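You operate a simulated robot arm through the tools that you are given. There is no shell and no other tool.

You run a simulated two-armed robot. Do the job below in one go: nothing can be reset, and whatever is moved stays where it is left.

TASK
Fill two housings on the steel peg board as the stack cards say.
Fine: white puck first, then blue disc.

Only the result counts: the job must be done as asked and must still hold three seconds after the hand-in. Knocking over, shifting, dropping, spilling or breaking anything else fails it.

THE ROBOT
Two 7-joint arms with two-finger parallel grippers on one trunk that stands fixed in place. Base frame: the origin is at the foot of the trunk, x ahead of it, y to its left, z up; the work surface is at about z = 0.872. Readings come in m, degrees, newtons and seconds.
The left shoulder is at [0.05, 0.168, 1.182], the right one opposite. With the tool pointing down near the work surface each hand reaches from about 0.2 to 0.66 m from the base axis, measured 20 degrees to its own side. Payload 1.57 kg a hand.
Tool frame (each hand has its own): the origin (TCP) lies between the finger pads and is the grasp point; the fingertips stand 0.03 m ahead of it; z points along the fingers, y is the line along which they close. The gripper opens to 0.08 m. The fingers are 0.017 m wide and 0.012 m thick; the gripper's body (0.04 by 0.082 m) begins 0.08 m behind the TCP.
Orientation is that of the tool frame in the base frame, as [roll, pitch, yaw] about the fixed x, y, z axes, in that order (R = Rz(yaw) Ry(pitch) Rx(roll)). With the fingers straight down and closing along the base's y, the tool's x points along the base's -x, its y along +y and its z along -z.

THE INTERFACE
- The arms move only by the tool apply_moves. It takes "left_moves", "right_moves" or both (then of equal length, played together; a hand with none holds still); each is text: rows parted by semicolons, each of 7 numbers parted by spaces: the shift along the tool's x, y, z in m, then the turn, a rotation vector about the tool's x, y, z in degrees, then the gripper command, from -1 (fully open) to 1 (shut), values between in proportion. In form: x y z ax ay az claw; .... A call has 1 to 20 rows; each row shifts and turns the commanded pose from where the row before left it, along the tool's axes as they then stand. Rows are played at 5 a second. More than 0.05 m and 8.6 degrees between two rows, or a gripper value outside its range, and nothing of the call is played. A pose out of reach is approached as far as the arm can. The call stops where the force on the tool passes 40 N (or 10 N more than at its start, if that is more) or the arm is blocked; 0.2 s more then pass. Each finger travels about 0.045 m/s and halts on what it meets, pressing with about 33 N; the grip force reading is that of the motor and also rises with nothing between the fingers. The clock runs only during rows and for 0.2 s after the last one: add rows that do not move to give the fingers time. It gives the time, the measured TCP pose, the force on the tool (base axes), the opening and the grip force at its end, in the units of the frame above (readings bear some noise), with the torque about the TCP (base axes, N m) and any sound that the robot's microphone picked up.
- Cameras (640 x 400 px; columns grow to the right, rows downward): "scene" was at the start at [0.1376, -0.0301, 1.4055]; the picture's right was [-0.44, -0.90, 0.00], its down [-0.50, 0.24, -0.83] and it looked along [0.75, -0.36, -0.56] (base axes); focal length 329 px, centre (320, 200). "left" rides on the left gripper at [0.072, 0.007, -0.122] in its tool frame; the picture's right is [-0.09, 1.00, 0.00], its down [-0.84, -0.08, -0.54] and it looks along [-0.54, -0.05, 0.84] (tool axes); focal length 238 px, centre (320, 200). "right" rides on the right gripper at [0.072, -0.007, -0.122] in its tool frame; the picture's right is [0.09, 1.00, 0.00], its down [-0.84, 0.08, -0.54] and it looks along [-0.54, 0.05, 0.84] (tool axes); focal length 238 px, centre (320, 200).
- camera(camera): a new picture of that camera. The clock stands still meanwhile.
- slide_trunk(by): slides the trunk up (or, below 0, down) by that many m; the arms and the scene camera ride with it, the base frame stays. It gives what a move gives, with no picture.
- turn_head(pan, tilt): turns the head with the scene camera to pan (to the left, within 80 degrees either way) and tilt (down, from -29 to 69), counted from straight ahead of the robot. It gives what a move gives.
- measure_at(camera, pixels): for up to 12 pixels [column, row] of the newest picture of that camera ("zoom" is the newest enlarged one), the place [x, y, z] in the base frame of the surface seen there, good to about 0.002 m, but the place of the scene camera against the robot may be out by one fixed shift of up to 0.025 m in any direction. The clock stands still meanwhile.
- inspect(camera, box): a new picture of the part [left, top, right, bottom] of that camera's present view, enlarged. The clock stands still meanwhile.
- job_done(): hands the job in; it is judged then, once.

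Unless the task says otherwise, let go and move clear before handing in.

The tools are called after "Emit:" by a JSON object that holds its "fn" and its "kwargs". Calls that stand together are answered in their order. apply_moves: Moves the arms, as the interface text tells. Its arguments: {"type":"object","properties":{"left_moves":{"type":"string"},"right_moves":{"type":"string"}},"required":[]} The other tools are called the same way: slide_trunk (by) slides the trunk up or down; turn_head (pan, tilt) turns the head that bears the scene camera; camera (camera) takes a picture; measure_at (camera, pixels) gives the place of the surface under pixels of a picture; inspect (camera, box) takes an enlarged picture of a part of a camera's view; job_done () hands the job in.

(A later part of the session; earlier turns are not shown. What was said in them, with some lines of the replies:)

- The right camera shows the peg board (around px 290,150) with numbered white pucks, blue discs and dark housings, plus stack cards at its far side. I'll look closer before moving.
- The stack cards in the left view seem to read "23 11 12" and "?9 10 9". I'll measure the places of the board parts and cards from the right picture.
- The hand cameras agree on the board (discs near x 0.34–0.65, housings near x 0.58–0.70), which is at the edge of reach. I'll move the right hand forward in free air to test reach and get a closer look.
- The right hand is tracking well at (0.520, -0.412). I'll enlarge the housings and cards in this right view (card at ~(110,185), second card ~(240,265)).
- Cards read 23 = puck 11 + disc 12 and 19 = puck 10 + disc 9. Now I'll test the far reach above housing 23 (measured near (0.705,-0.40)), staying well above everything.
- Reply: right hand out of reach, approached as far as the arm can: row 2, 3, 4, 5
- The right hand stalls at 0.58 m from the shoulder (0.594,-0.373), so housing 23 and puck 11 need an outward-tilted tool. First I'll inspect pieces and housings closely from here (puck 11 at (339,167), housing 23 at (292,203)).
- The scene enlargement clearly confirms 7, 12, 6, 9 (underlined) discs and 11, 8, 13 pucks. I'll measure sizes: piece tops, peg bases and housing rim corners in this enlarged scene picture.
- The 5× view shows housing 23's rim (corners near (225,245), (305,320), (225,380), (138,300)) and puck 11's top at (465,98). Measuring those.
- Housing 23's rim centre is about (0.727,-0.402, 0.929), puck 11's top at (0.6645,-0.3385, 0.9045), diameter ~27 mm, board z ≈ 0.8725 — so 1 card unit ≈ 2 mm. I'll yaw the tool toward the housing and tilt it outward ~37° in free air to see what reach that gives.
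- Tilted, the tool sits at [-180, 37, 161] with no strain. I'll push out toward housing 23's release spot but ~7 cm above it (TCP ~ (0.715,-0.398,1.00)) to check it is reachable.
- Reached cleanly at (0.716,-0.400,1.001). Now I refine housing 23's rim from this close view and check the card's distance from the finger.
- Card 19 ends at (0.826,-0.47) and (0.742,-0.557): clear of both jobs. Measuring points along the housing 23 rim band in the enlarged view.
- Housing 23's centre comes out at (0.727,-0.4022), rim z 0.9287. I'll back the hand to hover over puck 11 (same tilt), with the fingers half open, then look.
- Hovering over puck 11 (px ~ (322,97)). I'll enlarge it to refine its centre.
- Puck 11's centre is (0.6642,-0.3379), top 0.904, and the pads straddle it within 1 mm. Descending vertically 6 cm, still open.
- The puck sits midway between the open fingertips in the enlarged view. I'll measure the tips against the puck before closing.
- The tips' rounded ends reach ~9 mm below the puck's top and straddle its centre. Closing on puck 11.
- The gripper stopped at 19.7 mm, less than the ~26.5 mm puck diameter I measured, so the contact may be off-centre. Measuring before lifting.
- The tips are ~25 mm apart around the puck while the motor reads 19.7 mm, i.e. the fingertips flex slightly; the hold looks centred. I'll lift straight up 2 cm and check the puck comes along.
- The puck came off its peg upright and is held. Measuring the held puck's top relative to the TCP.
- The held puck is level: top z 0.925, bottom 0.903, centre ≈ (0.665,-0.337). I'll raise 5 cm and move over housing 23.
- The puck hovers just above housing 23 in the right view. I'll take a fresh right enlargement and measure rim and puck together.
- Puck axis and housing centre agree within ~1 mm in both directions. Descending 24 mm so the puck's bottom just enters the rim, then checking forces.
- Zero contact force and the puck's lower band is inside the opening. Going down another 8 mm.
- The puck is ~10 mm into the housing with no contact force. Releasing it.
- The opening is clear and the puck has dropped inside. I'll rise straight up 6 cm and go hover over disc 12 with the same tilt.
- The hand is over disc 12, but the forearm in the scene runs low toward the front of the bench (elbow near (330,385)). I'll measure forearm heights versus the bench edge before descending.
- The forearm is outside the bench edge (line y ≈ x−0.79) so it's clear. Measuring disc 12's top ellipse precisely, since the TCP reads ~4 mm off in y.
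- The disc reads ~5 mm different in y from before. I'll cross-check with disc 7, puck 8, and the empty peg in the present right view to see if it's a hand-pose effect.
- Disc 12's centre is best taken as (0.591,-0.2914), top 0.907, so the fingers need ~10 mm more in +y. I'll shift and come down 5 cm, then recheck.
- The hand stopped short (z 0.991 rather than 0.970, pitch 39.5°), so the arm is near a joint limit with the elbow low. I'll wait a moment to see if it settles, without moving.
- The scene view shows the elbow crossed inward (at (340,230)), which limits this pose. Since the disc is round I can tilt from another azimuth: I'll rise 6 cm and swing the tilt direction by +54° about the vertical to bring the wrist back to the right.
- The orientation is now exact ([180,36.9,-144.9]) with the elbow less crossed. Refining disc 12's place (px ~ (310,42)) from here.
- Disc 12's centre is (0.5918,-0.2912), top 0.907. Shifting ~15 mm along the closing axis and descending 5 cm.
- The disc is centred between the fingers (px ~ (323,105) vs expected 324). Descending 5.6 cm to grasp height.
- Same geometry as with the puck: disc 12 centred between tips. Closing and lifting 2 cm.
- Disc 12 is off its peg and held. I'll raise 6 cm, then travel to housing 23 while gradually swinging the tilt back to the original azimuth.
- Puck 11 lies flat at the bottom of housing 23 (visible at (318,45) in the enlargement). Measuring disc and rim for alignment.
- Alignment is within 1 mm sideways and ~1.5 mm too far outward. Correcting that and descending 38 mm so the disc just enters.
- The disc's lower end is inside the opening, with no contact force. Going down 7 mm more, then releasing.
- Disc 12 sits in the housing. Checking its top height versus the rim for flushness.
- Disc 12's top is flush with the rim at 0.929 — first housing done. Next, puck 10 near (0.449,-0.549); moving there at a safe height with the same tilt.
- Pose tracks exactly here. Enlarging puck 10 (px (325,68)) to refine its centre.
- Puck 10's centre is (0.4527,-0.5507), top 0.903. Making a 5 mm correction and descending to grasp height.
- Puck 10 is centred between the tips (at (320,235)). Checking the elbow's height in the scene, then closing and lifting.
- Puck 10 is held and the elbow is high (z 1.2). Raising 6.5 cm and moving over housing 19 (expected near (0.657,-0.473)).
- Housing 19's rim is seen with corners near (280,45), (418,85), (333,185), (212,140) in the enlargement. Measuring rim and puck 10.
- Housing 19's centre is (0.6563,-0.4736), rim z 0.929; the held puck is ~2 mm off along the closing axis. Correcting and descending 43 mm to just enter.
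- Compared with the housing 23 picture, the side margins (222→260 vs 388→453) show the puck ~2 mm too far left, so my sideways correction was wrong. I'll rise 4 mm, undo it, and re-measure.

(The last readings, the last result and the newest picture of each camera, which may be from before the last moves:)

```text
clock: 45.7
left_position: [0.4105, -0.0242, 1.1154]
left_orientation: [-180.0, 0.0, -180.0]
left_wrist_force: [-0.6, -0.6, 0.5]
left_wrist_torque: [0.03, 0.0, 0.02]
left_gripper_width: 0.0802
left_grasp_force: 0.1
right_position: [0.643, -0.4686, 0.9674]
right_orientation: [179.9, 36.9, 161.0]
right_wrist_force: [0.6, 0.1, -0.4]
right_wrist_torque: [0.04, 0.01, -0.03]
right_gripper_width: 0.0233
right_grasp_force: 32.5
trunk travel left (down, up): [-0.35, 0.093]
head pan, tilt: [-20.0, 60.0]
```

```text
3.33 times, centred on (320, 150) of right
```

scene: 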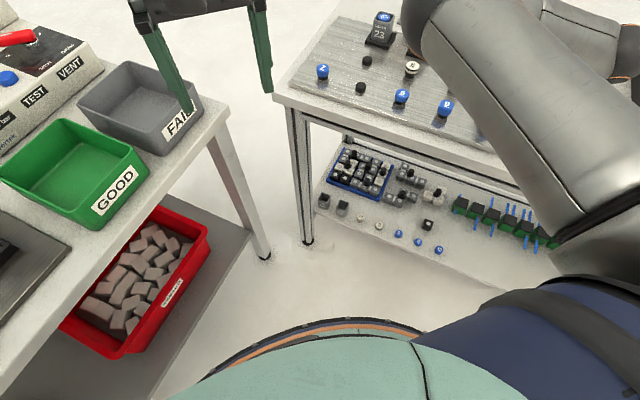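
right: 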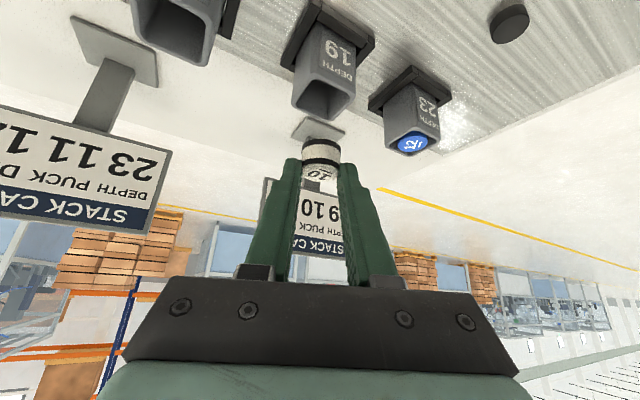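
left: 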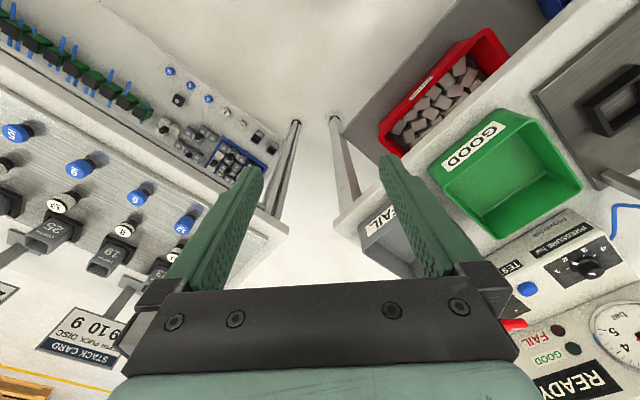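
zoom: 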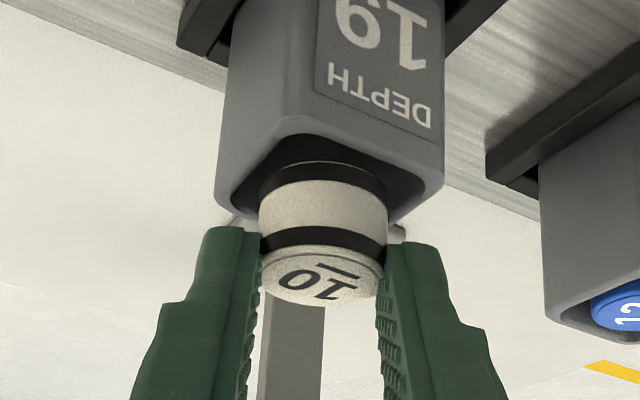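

The margins (46 / 56 px) now match the successful housing 23 case. Checking the radial fit by measurement.

Emit:
{"fn": "measure_at", "kwargs": {"camera": "zoom", "pixels": [[295, 122], [219, 180], [440, 165], [255, 150], [370, 140], [322, 200], [322, 215], [322, 240], [322, 272], [320, 302], [285, 275], [360, 275]]}}

```text
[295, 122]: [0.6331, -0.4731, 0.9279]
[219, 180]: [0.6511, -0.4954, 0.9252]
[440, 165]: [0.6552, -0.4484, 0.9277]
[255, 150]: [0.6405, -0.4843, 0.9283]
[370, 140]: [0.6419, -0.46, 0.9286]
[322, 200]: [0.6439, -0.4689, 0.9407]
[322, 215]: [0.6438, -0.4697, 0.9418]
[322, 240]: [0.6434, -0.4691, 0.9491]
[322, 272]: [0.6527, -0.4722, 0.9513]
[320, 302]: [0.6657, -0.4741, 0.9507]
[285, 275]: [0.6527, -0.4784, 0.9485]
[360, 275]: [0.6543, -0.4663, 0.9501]
```

Puck and housing centres agree within ~1 mm. Lowering 11 mm in small steps.

Emit:
{"fn": "apply_moves", "kwargs": {"right_moves": "0.0014 0 0.0026 0 0 0 1; 0.0018 0 0.0024 0 0 0 1; 0.0018 0 0.0024 0 0 0 1; 0.0012 0 0.0016 0 0 0 1; 0 0 0 0 0 0 1"}}

Emit:
{"fn": "inspect", "kwargs": {"camera": "right", "box": [270, 90, 370, 210]}}

```text
clock: 46.9
left_position: [0.4093, -0.0242, 1.1161]
left_orientation: [179.9, 0.2, 180.0]
left_wrist_force: [1.0, 0.2, 0.1]
left_wrist_torque: [0.0, 0.0, 0.0]
left_gripper_width: 0.0802
left_grasp_force: 0.0
right_position: [0.6424, -0.4698, 0.9568]
right_orientation: [179.9, 37.0, 161.0]
right_wrist_force: [0.4, -0.1, -0.3]
right_wrist_torque: [-0.01, -0.03, -0.01]
right_gripper_width: 0.0236
right_grasp_force: 32.6
trunk travel left (down, up): [-0.35, 0.093]
head pan, tilt: [-20.0, 60.0]
```

```text
3.33 times, centred on (320, 150) of right
```

zoom: 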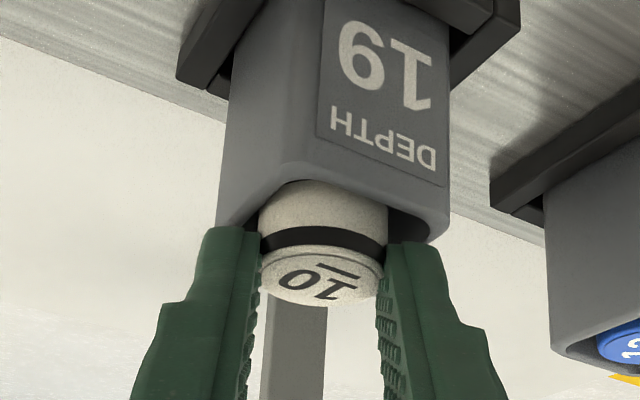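

Puck 10 is ~9 mm inside with no contact force. Releasing and rising 6 cm.

Emit:
{"fn": "apply_moves", "kwargs": {"right_moves": "0 0 0 0 0 0 0.3; 0 0 0 0 0 0 0.1; 0 0 0 0 0 0 -0.25; 0 0 0 0 0 0 -0.25; 0 0 0 0 0 0 -0.25; -0.01806 0 -0.02396 0 0 0 -0.25; -0.01806 0 -0.02396 0 0 0 -0.25; 0 0 0 0 0 0 -0.25"}}

Emit:
{"fn": "camera", "kwargs": {"camera": "right"}}

Emit:
{"fn": "inspect", "kwargs": {"camera": "right", "box": [250, 20, 390, 160]}}

```text
clock: 48.7
left_position: [0.4105, -0.0235, 1.116]
left_orientation: [179.9, 0.1, -179.9]
left_wrist_force: [0.5, 0.2, 0.9]
left_wrist_torque: [0.03, 0.0, 0.01]
left_gripper_width: 0.0797
left_grasp_force: 0.0
right_position: [0.643, -0.469, 1.0175]
right_orientation: [179.8, 37.0, 161.0]
right_wrist_force: [-0.9, -0.4, 0.1]
right_wrist_torque: [0.0, -0.02, 0.01]
right_gripper_width: 0.0503
right_grasp_force: 0.0
trunk travel left (down, up): [-0.35, 0.093]
head pan, tilt: [-20.0, 60.0]
```

```text
taken
```

right: 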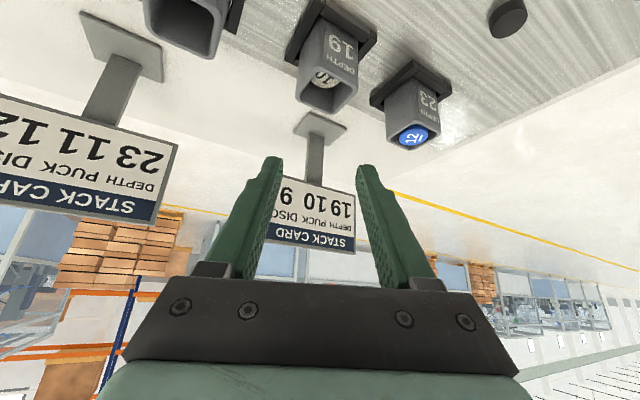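

```text
2.86 times, centred on (320, 90) of right
```

zoom: 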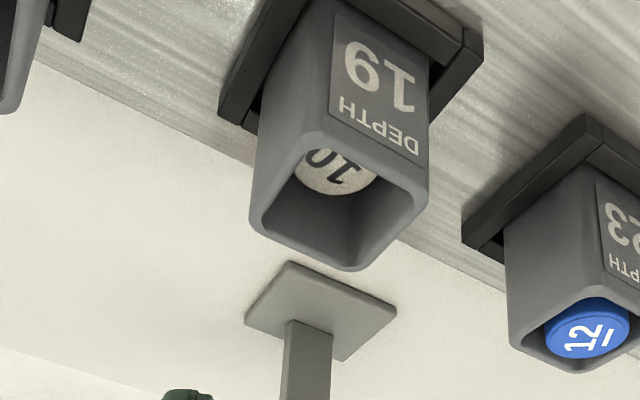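

Card 19 now reads fully "19 10 9" and puck 10 lies flat inside. Next disc 9, expected near (0.467,-0.416); moving to hover over it.

Emit:
{"fn": "apply_moves", "kwargs": {"right_moves": "0.02617 -0.0012 -0.01972 0 0 0 -0.25; 0.02617 -0.0012 -0.01972 0 0 0 -0.25; 0.02617 -0.0012 -0.01972 0 0 0 -0.25; 0.02617 -0.0012 -0.01972 0 0 0 -0.25; 0.02617 -0.0012 -0.01972 0 0 0 -0.25; 0.02617 -0.0012 -0.01972 0 0 0 -0.25; 0 0 0 0 0 0 -0.25; 0 0 0 0 0 0 -0.25"}}

Emit:
{"fn": "camera", "kwargs": {"camera": "right"}}

Emit:
{"fn": "camera", "kwargs": {"camera": "scene"}}

```text
clock: 50.5
left_position: [0.4092, -0.0236, 1.1181]
left_orientation: [-180.0, 0.1, 179.9]
left_wrist_force: [-0.3, 0.7, 0.1]
left_wrist_torque: [-0.02, 0.02, -0.04]
left_gripper_width: 0.0801
left_grasp_force: 0.0
right_position: [0.4551, -0.4121, 1.0157]
right_orientation: [-180.0, 37.0, 161.0]
right_wrist_force: [-0.1, -0.1, -0.3]
right_wrist_torque: [-0.03, -0.01, 0.02]
right_gripper_width: 0.0496
right_grasp_force: 0.0
trunk travel left (down, up): [-0.35, 0.093]
head pan, tilt: [-20.0, 60.0]
```

```text
taken
```

right: 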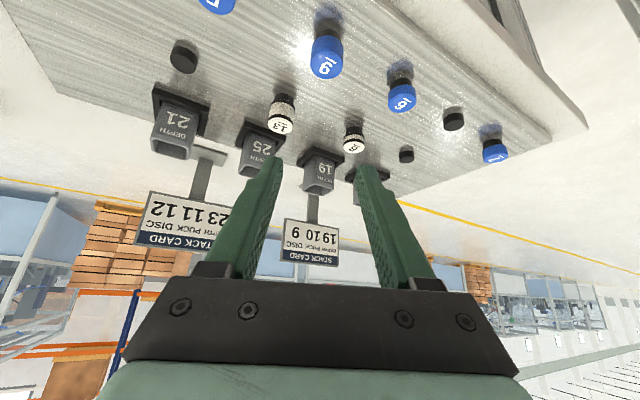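

```text
taken
```

scene: 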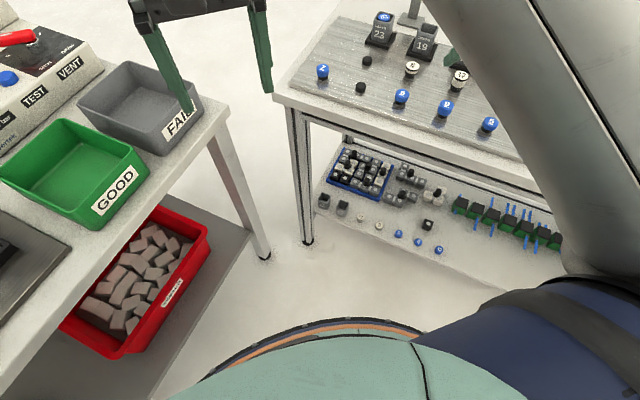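

Pose is exact and the elbow has swung up out of the way. Enlarging the disc under the hand (px (327,57)) to confirm it's the 9 and measure it.

Emit:
{"fn": "inspect", "kwargs": {"camera": "right", "box": [287, 10, 367, 90]}}

Emit:
{"fn": "inspect", "kwargs": {"camera": "scene", "box": [300, 20, 520, 140]}}

Emit:
{"fn": "inspect", "kwargs": {"camera": "right", "box": [287, 10, 367, 90]}}

```text
5.00 times, centred on (327, 50) of right
```

zoom: 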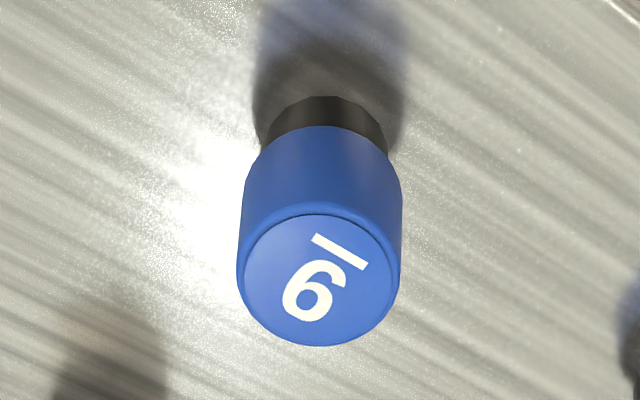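

```text
2.91 times, centred on (410, 80) of scene
```

zoom: 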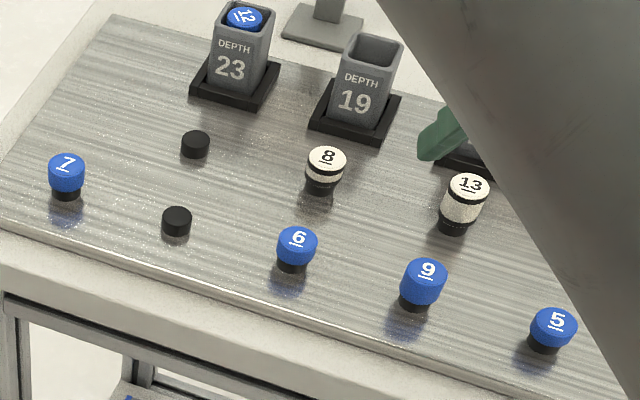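

```text
5.00 times, centred on (327, 50) of right
```

zoom: 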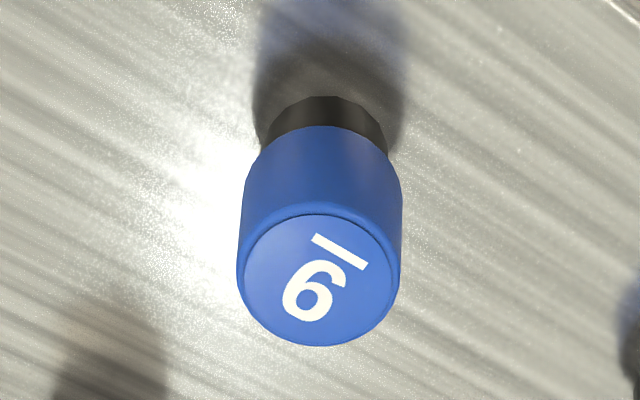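

The underline and the scene view (between 6 and 5) confirm this is disc 9. Measuring its top.

Emit:
{"fn": "measure_at", "kwargs": {"camera": "zoom", "pixels": [[239, 278], [397, 280], [320, 210], [318, 344], [319, 278], [258, 320], [380, 322], [258, 232], [385, 238], [320, 170], [320, 140]]}}

```text
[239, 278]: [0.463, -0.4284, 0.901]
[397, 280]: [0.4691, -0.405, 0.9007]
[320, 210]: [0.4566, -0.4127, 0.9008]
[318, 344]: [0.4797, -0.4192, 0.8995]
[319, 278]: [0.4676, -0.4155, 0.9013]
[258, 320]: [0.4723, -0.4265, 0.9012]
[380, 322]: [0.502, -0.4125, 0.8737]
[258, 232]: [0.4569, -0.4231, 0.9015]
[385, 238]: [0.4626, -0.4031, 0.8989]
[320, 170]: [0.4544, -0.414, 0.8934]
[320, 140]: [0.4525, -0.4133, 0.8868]
```

Disc 9's centre (0.4673,-0.4157), top 0.9007 — already centred under the hand. Descending 98 mm to grasp height.

Emit:
{"fn": "apply_moves", "kwargs": {"right_moves": "0.01474 0 0.01957 0 0 0 -0.25; 0.01474 0 0.01957 0 0 0 -0.25; 0.01474 0 0.01957 0 0 0 -0.25; 0.01474 0 0.01957 0 0 0 -0.25; 0 0 0 0 0 0 -0.25; 0 0 0 0 0 0 -0.25"}}

Emit:
{"fn": "inspect", "kwargs": {"camera": "right", "box": [240, 80, 400, 240]}}

Emit:
{"fn": "camera", "kwargs": {"camera": "scene"}}

```text
clock: 51.9
left_position: [0.4091, -0.0233, 1.1165]
left_orientation: [-180.0, 0.0, 180.0]
left_wrist_force: [0.3, 0.5, -0.3]
left_wrist_torque: [0.0, -0.01, 0.01]
left_gripper_width: 0.0801
left_grasp_force: 0.1
right_position: [0.4554, -0.4117, 0.9182]
right_orientation: [180.0, 37.0, 161.0]
right_wrist_force: [-0.3, 0.0, 0.9]
right_wrist_torque: [0.01, -0.01, -0.03]
right_gripper_width: 0.0498
right_grasp_force: 0.0
trunk travel left (down, up): [-0.35, 0.093]
head pan, tilt: [-20.0, 60.0]
```

```text
2.50 times, centred on (320, 160) of right
```

zoom: 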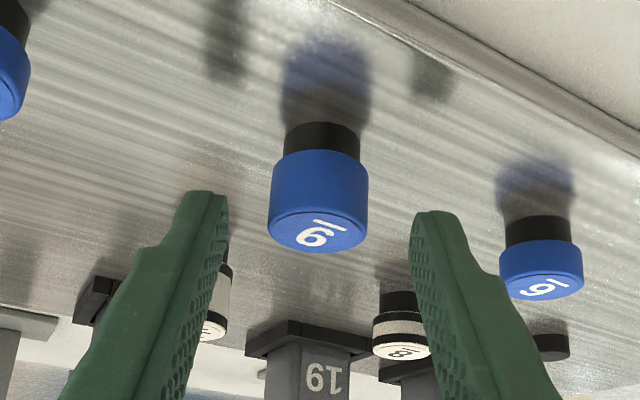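

```text
taken
```

scene: 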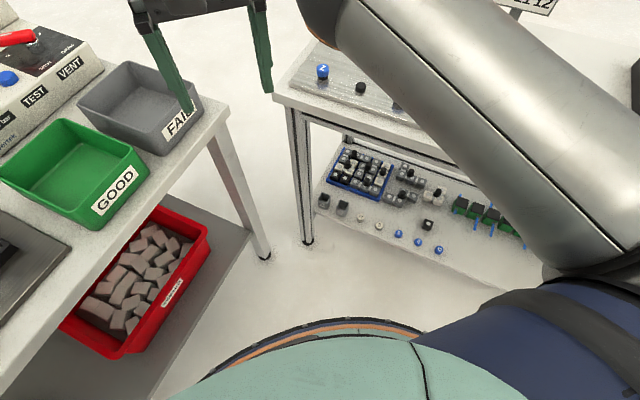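

Disc 9 is centred. The elbow now shows at (330,20) in the scene, near the left hand's line of sight, so I'll measure it, then close and lift.

Emit:
{"fn": "measure_at", "kwargs": {"camera": "scene", "pixels": [[320, 20], [345, 45], [265, 50], [310, 10]]}}

Emit:
{"fn": "apply_moves", "kwargs": {"right_moves": "0 0 0 0 0 0 0.3; 0 0 0 0 0 0 1; 0 0 0 0 0 0 1; 0 0 0 0 0 0 1; 0 0 0 0 0 0 1; 0 0 0 0 0 0 1; -0.00301 0 -0.004 0 0 0 1; -0.00301 0 -0.004 0 0 0 1; -0.00602 0 -0.008 0 0 0 1; 0 0 0 0 0 0 1"}}

Emit:
{"fn": "inspect", "kwargs": {"camera": "right", "box": [270, 110, 370, 200]}}

```text
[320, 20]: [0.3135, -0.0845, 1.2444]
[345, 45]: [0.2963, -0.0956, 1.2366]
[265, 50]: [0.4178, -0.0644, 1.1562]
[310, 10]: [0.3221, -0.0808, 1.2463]
```

```text
clock: 54.1
left_position: [0.4101, -0.0243, 1.1174]
left_orientation: [180.0, 0.1, 180.0]
left_wrist_force: [0.8, -0.9, 0.4]
left_wrist_torque: [0.0, 0.02, 0.01]
left_gripper_width: 0.0798
left_grasp_force: 0.2
right_position: [0.4531, -0.4126, 0.9385]
right_orientation: [-180.0, 37.1, 161.0]
right_wrist_force: [-0.4, -1.0, -0.3]
right_wrist_torque: [0.0, 0.03, 0.0]
right_gripper_width: 0.0221
right_grasp_force: 32.9
trunk travel left (down, up): [-0.35, 0.093]
head pan, tilt: [-20.0, 60.0]
```

```text
4.44 times, centred on (320, 155) of right
```

zoom: 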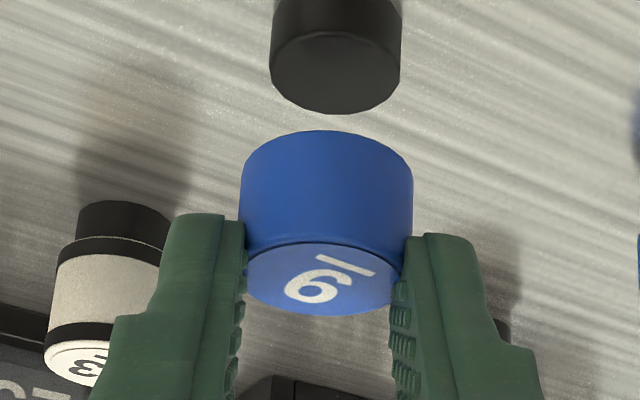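

Disc 9 is held and off its peg. Raising 6.8 cm and retracing the exact path back over housing 19.

Emit:
{"fn": "apply_moves", "kwargs": {"right_moves": "-0.02047 0 -0.02716 0 0 0 1; -0.02047 0 -0.02716 0 0 0 1; -0.02617 0.0012 0.01972 0 0 0 1; -0.02617 0.0012 0.01972 0 0 0 1; -0.02617 0.0012 0.01972 0 0 0 1; -0.02617 0.0012 0.01972 0 0 0 1; -0.02617 0.0012 0.01972 0 0 0 1; -0.02617 0.0012 0.01972 0 0 0 1; 0 0 0 0 0 0 1; 0 0 0 0 0 0 1"}}

Emit:
{"fn": "camera", "kwargs": {"camera": "right"}}

Emit:
{"fn": "inspect", "kwargs": {"camera": "right", "box": [275, 65, 375, 185]}}

```text
clock: 56.3
left_position: [0.4102, -0.0237, 1.1161]
left_orientation: [-180.0, 0.0, 180.0]
left_wrist_force: [0.6, -0.3, -1.2]
left_wrist_torque: [0.02, -0.01, 0.01]
left_gripper_width: 0.0797
left_grasp_force: 0.1
right_position: [0.6416, -0.4692, 1.0059]
right_orientation: [179.9, 37.0, 161.0]
right_wrist_force: [0.0, -0.6, 0.5]
right_wrist_torque: [-0.01, -0.02, 0.0]
right_gripper_width: 0.0236
right_grasp_force: 32.9
trunk travel left (down, up): [-0.35, 0.093]
head pan, tilt: [-20.0, 60.0]
```

```text
taken
```

right: 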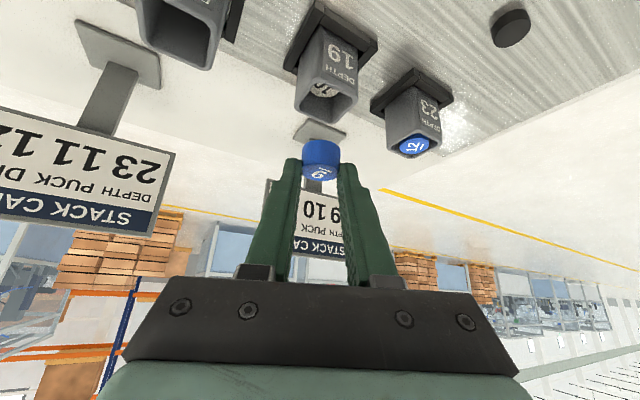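

```text
3.33 times, centred on (325, 125) of right
```

zoom: 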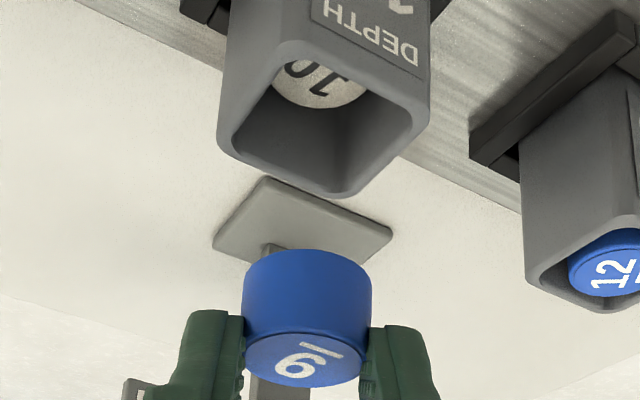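

Laterally aligned (rim mid ≈ px 326, expected 325). Measuring radially.

Emit:
{"fn": "measure_at", "kwargs": {"camera": "zoom", "pixels": [[280, 42], [340, 195], [222, 140], [428, 100], [306, 265], [306, 290], [306, 315], [304, 340], [303, 385], [304, 362], [265, 360], [345, 362]]}}

```text
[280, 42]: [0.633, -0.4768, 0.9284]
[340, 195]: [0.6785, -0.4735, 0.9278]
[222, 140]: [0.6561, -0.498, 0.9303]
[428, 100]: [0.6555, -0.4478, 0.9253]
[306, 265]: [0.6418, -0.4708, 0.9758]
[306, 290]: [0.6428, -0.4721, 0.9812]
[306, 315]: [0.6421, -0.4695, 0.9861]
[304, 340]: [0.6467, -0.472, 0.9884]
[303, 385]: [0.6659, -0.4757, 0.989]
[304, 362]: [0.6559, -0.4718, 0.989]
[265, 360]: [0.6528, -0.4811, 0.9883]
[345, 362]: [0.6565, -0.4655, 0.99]
```

Disc and housing agree to ~1 mm. Descending 45 mm to just enter the rim.

Emit:
{"fn": "apply_moves", "kwargs": {"right_moves": "0.0066 0 0.0091 0 0 0 1; 0.0066 0 0.0091 0 0 0 1; 0.0066 0 0.0091 0 0 0 1; 0.0035 0 0.0048 0 0 0 1; 0.0031 0 0.0043 0 0 0 1; 0 0 0 0 0 0 1"}}

Emit:
{"fn": "inspect", "kwargs": {"camera": "right", "box": [270, 90, 370, 210]}}

```text
clock: 57.7
left_position: [0.4104, -0.0246, 1.1179]
left_orientation: [-179.9, -0.1, -180.0]
left_wrist_force: [0.3, 0.2, 0.4]
left_wrist_torque: [-0.01, -0.03, 0.03]
left_gripper_width: 0.0797
left_grasp_force: 0.0
right_position: [0.6431, -0.4694, 0.9608]
right_orientation: [179.8, 37.0, 160.9]
right_wrist_force: [-0.9, 0.4, -1.1]
right_wrist_torque: [0.02, -0.02, 0.01]
right_gripper_width: 0.0234
right_grasp_force: 32.8
trunk travel left (down, up): [-0.35, 0.093]
head pan, tilt: [-20.0, 60.0]
```

```text
3.33 times, centred on (320, 150) of right
```

zoom: 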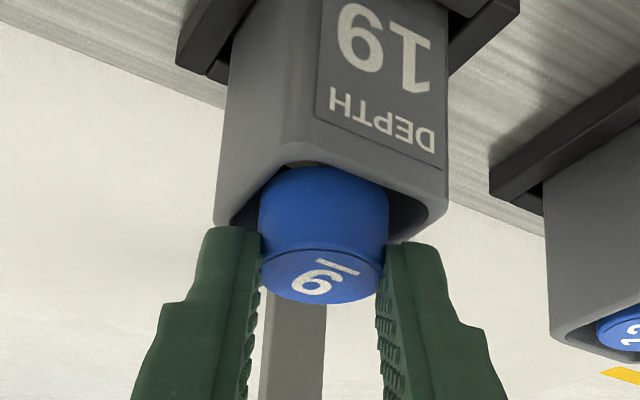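

The disc has entered the rim without contact force. Down 4.5 mm more, then release and rise.

Emit:
{"fn": "apply_moves", "kwargs": {"right_moves": "0.00135 0 0.0018 0 0 0 1; 0.00135 0 0.0018 0 0 0 1; 0 0 0 0 0 0 1"}}

Emit:
{"fn": "inspect", "kwargs": {"camera": "right", "box": [270, 90, 370, 210]}}

```text
clock: 58.5
left_position: [0.41, -0.024, 1.1175]
left_orientation: [180.0, 0.0, -179.9]
left_wrist_force: [-0.5, -0.1, -0.8]
left_wrist_torque: [0.0, 0.01, 0.03]
left_gripper_width: 0.08
left_grasp_force: 0.0
right_position: [0.6431, -0.47, 0.9572]
right_orientation: [-180.0, 37.1, 161.0]
right_wrist_force: [0.0, 0.5, 2.4]
right_wrist_torque: [-0.04, -0.03, 0.02]
right_gripper_width: 0.0233
right_grasp_force: 33.7
trunk travel left (down, up): [-0.35, 0.093]
head pan, tilt: [-20.0, 60.0]
```

```text
3.33 times, centred on (320, 150) of right
```

zoom: 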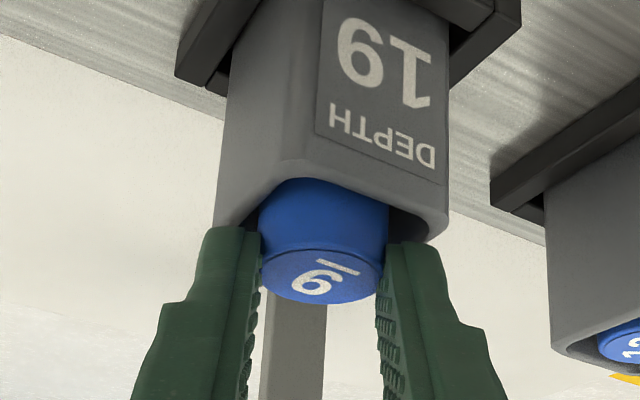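

Only a faint 2.4 N touch. Releasing and rising.

Emit:
{"fn": "apply_moves", "kwargs": {"right_moves": "0 0 0 0 0 0 0.3; 0 0 0 0 0 0 0.1; 0 0 0 0 0 0 -0.25; 0 0 0 0 0 0 -0.25; 0 0 0 0 0 0 -0.25; -0.01806 0 -0.02396 0 0 0 -0.25; -0.01806 0 -0.02396 0 0 0 -0.25; 0 0 0 0 0 0 -0.25"}}

Emit:
{"fn": "camera", "kwargs": {"camera": "right"}}

Emit:
{"fn": "inspect", "kwargs": {"camera": "right", "box": [250, 20, 460, 160]}}

```text
clock: 60.3
left_position: [0.4105, -0.0232, 1.116]
left_orientation: [-180.0, -0.1, -180.0]
left_wrist_force: [0.1, -0.5, 0.1]
left_wrist_torque: [0.02, -0.03, 0.0]
left_gripper_width: 0.0802
left_grasp_force: 0.2
right_position: [0.6434, -0.4695, 1.0162]
right_orientation: [179.9, 36.9, 161.0]
right_wrist_force: [-0.3, 0.6, 0.2]
right_wrist_torque: [-0.03, 0.0, 0.04]
right_gripper_width: 0.0499
right_grasp_force: 0.2
trunk travel left (down, up): [-0.35, 0.093]
head pan, tilt: [-20.0, 60.0]
```

```text
taken
```

right: 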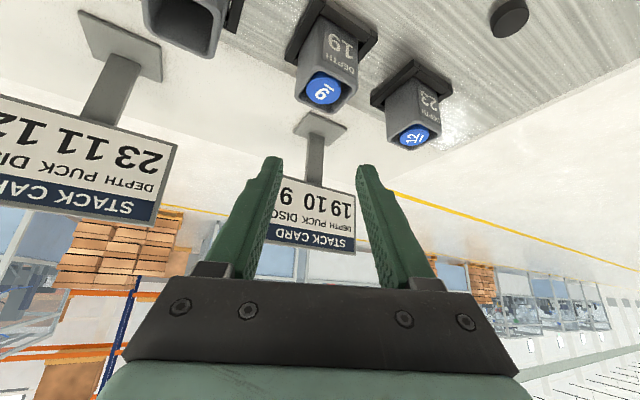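

```text
2.86 times, centred on (355, 90) of right
```

zoom: 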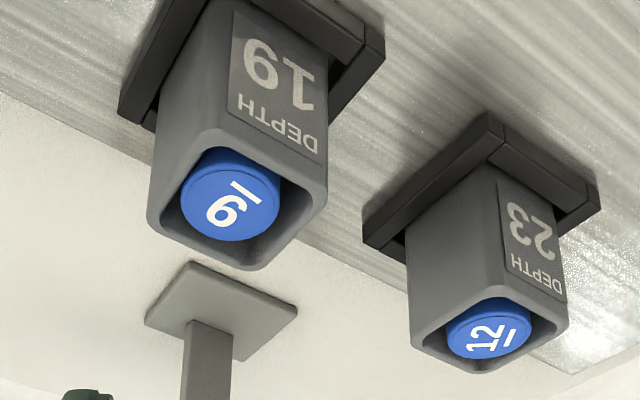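

Both housings show their discs. Measuring disc 9's seating height and tilt against the rim.

Emit:
{"fn": "measure_at", "kwargs": {"camera": "zoom", "pixels": [[190, 200], [270, 205], [232, 165], [225, 235], [228, 195], [155, 220], [250, 262], [320, 195], [490, 335], [460, 335], [520, 335]]}}

Emit:
{"fn": "apply_moves", "kwargs": {"right_moves": "0.012 0 -0.03 0 0 0 -0.25; 0.012 0 -0.03 0 0 0 -0.25; 0.012 0 -0.03 0 0 0 -0.25; 0 0 0 0 0 0 -0.25; 0 0 0 0 0 0 -0.25"}}

Emit:
{"fn": "turn_head", "kwargs": {"pan": -32, "tilt": 38}}

Emit:
{"fn": "camera", "kwargs": {"camera": "scene"}}

Emit:
{"fn": "camera", "kwargs": {"camera": "right"}}

```text
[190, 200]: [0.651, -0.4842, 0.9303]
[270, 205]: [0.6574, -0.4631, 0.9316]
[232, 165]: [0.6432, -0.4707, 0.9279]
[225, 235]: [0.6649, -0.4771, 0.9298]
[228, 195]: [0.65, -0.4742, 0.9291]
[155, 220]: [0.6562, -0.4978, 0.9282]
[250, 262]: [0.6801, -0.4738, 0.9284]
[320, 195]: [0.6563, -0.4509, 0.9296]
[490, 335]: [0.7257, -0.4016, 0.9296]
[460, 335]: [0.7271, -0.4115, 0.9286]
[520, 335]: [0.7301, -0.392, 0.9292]
```

```text
clock: 61.5
left_position: [0.4092, -0.0239, 1.1179]
left_orientation: [-179.9, 0.1, -180.0]
left_wrist_force: [0.0, -0.4, -0.3]
left_wrist_torque: [0.0, 0.02, 0.01]
left_gripper_width: 0.0801
left_grasp_force: 0.0
right_position: [0.5644, -0.4426, 1.0681]
right_orientation: [179.9, 37.1, 161.0]
right_wrist_force: [0.0, 0.1, 0.9]
right_wrist_torque: [0.01, 0.0, -0.02]
right_gripper_width: 0.0501
right_grasp_force: 0.0
trunk travel left (down, up): [-0.35, 0.093]
head pan, tilt: [-20.0, 60.0]
```

```text
clock: 62.4
left_position: [0.4092, -0.0238, 1.116]
left_orientation: [-179.9, 0.0, 179.9]
left_wrist_force: [0.7, 0.2, -0.3]
left_wrist_torque: [-0.04, -0.01, 0.02]
left_gripper_width: 0.0799
left_grasp_force: 0.1
right_position: [0.5645, -0.4438, 1.0682]
right_orientation: [179.8, 37.1, 161.0]
right_wrist_force: [0.4, 0.5, 0.7]
right_wrist_torque: [0.0, -0.03, 0.01]
right_gripper_width: 0.0497
right_grasp_force: 0.2
trunk travel left (down, up): [-0.35, 0.093]
head pan, tilt: [-32.0, 38.0]
```

```text
taken
```

scene: 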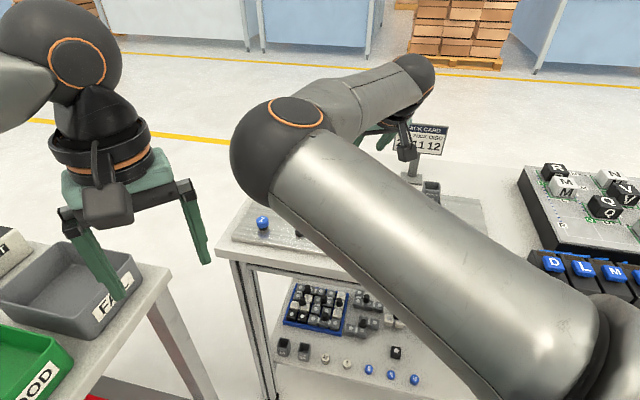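

```text
taken
```

right: 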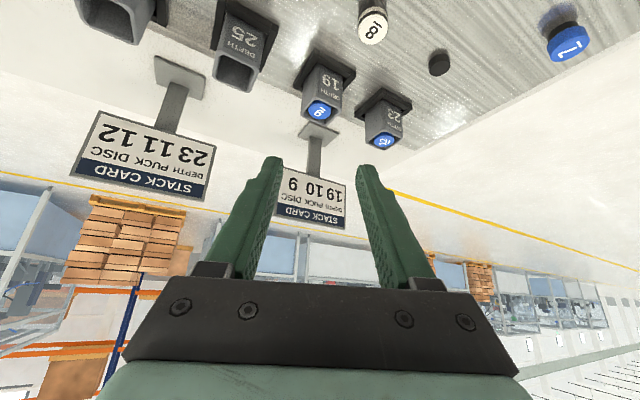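

Both stacks are flush with their rims at z ≈ 0.929: puck 11 and disc 12 in housing 23, puck 10 and disc 9 in housing 19. The right view shows nothing else disturbed and the hand is clear, so I'm handing the job in.

Emit:
{"fn": "job_done", "kwargs": {}}

```text
The job is handed in.
```

The job is handed in: both housings on the steel peg board are filled as the stack cards say.

| Housing | White puck (first) | Blue disc (on top) |
|---|---|---|
| 23 | 11 | 12 |
| 19 | 10 | 9 |

After the last release, both discs measured level with their housing rims, at z ≈ 0.929. The other pieces and the cards I could see stood where they were before. The right hand is open and clear of the board; the left arm was not used.
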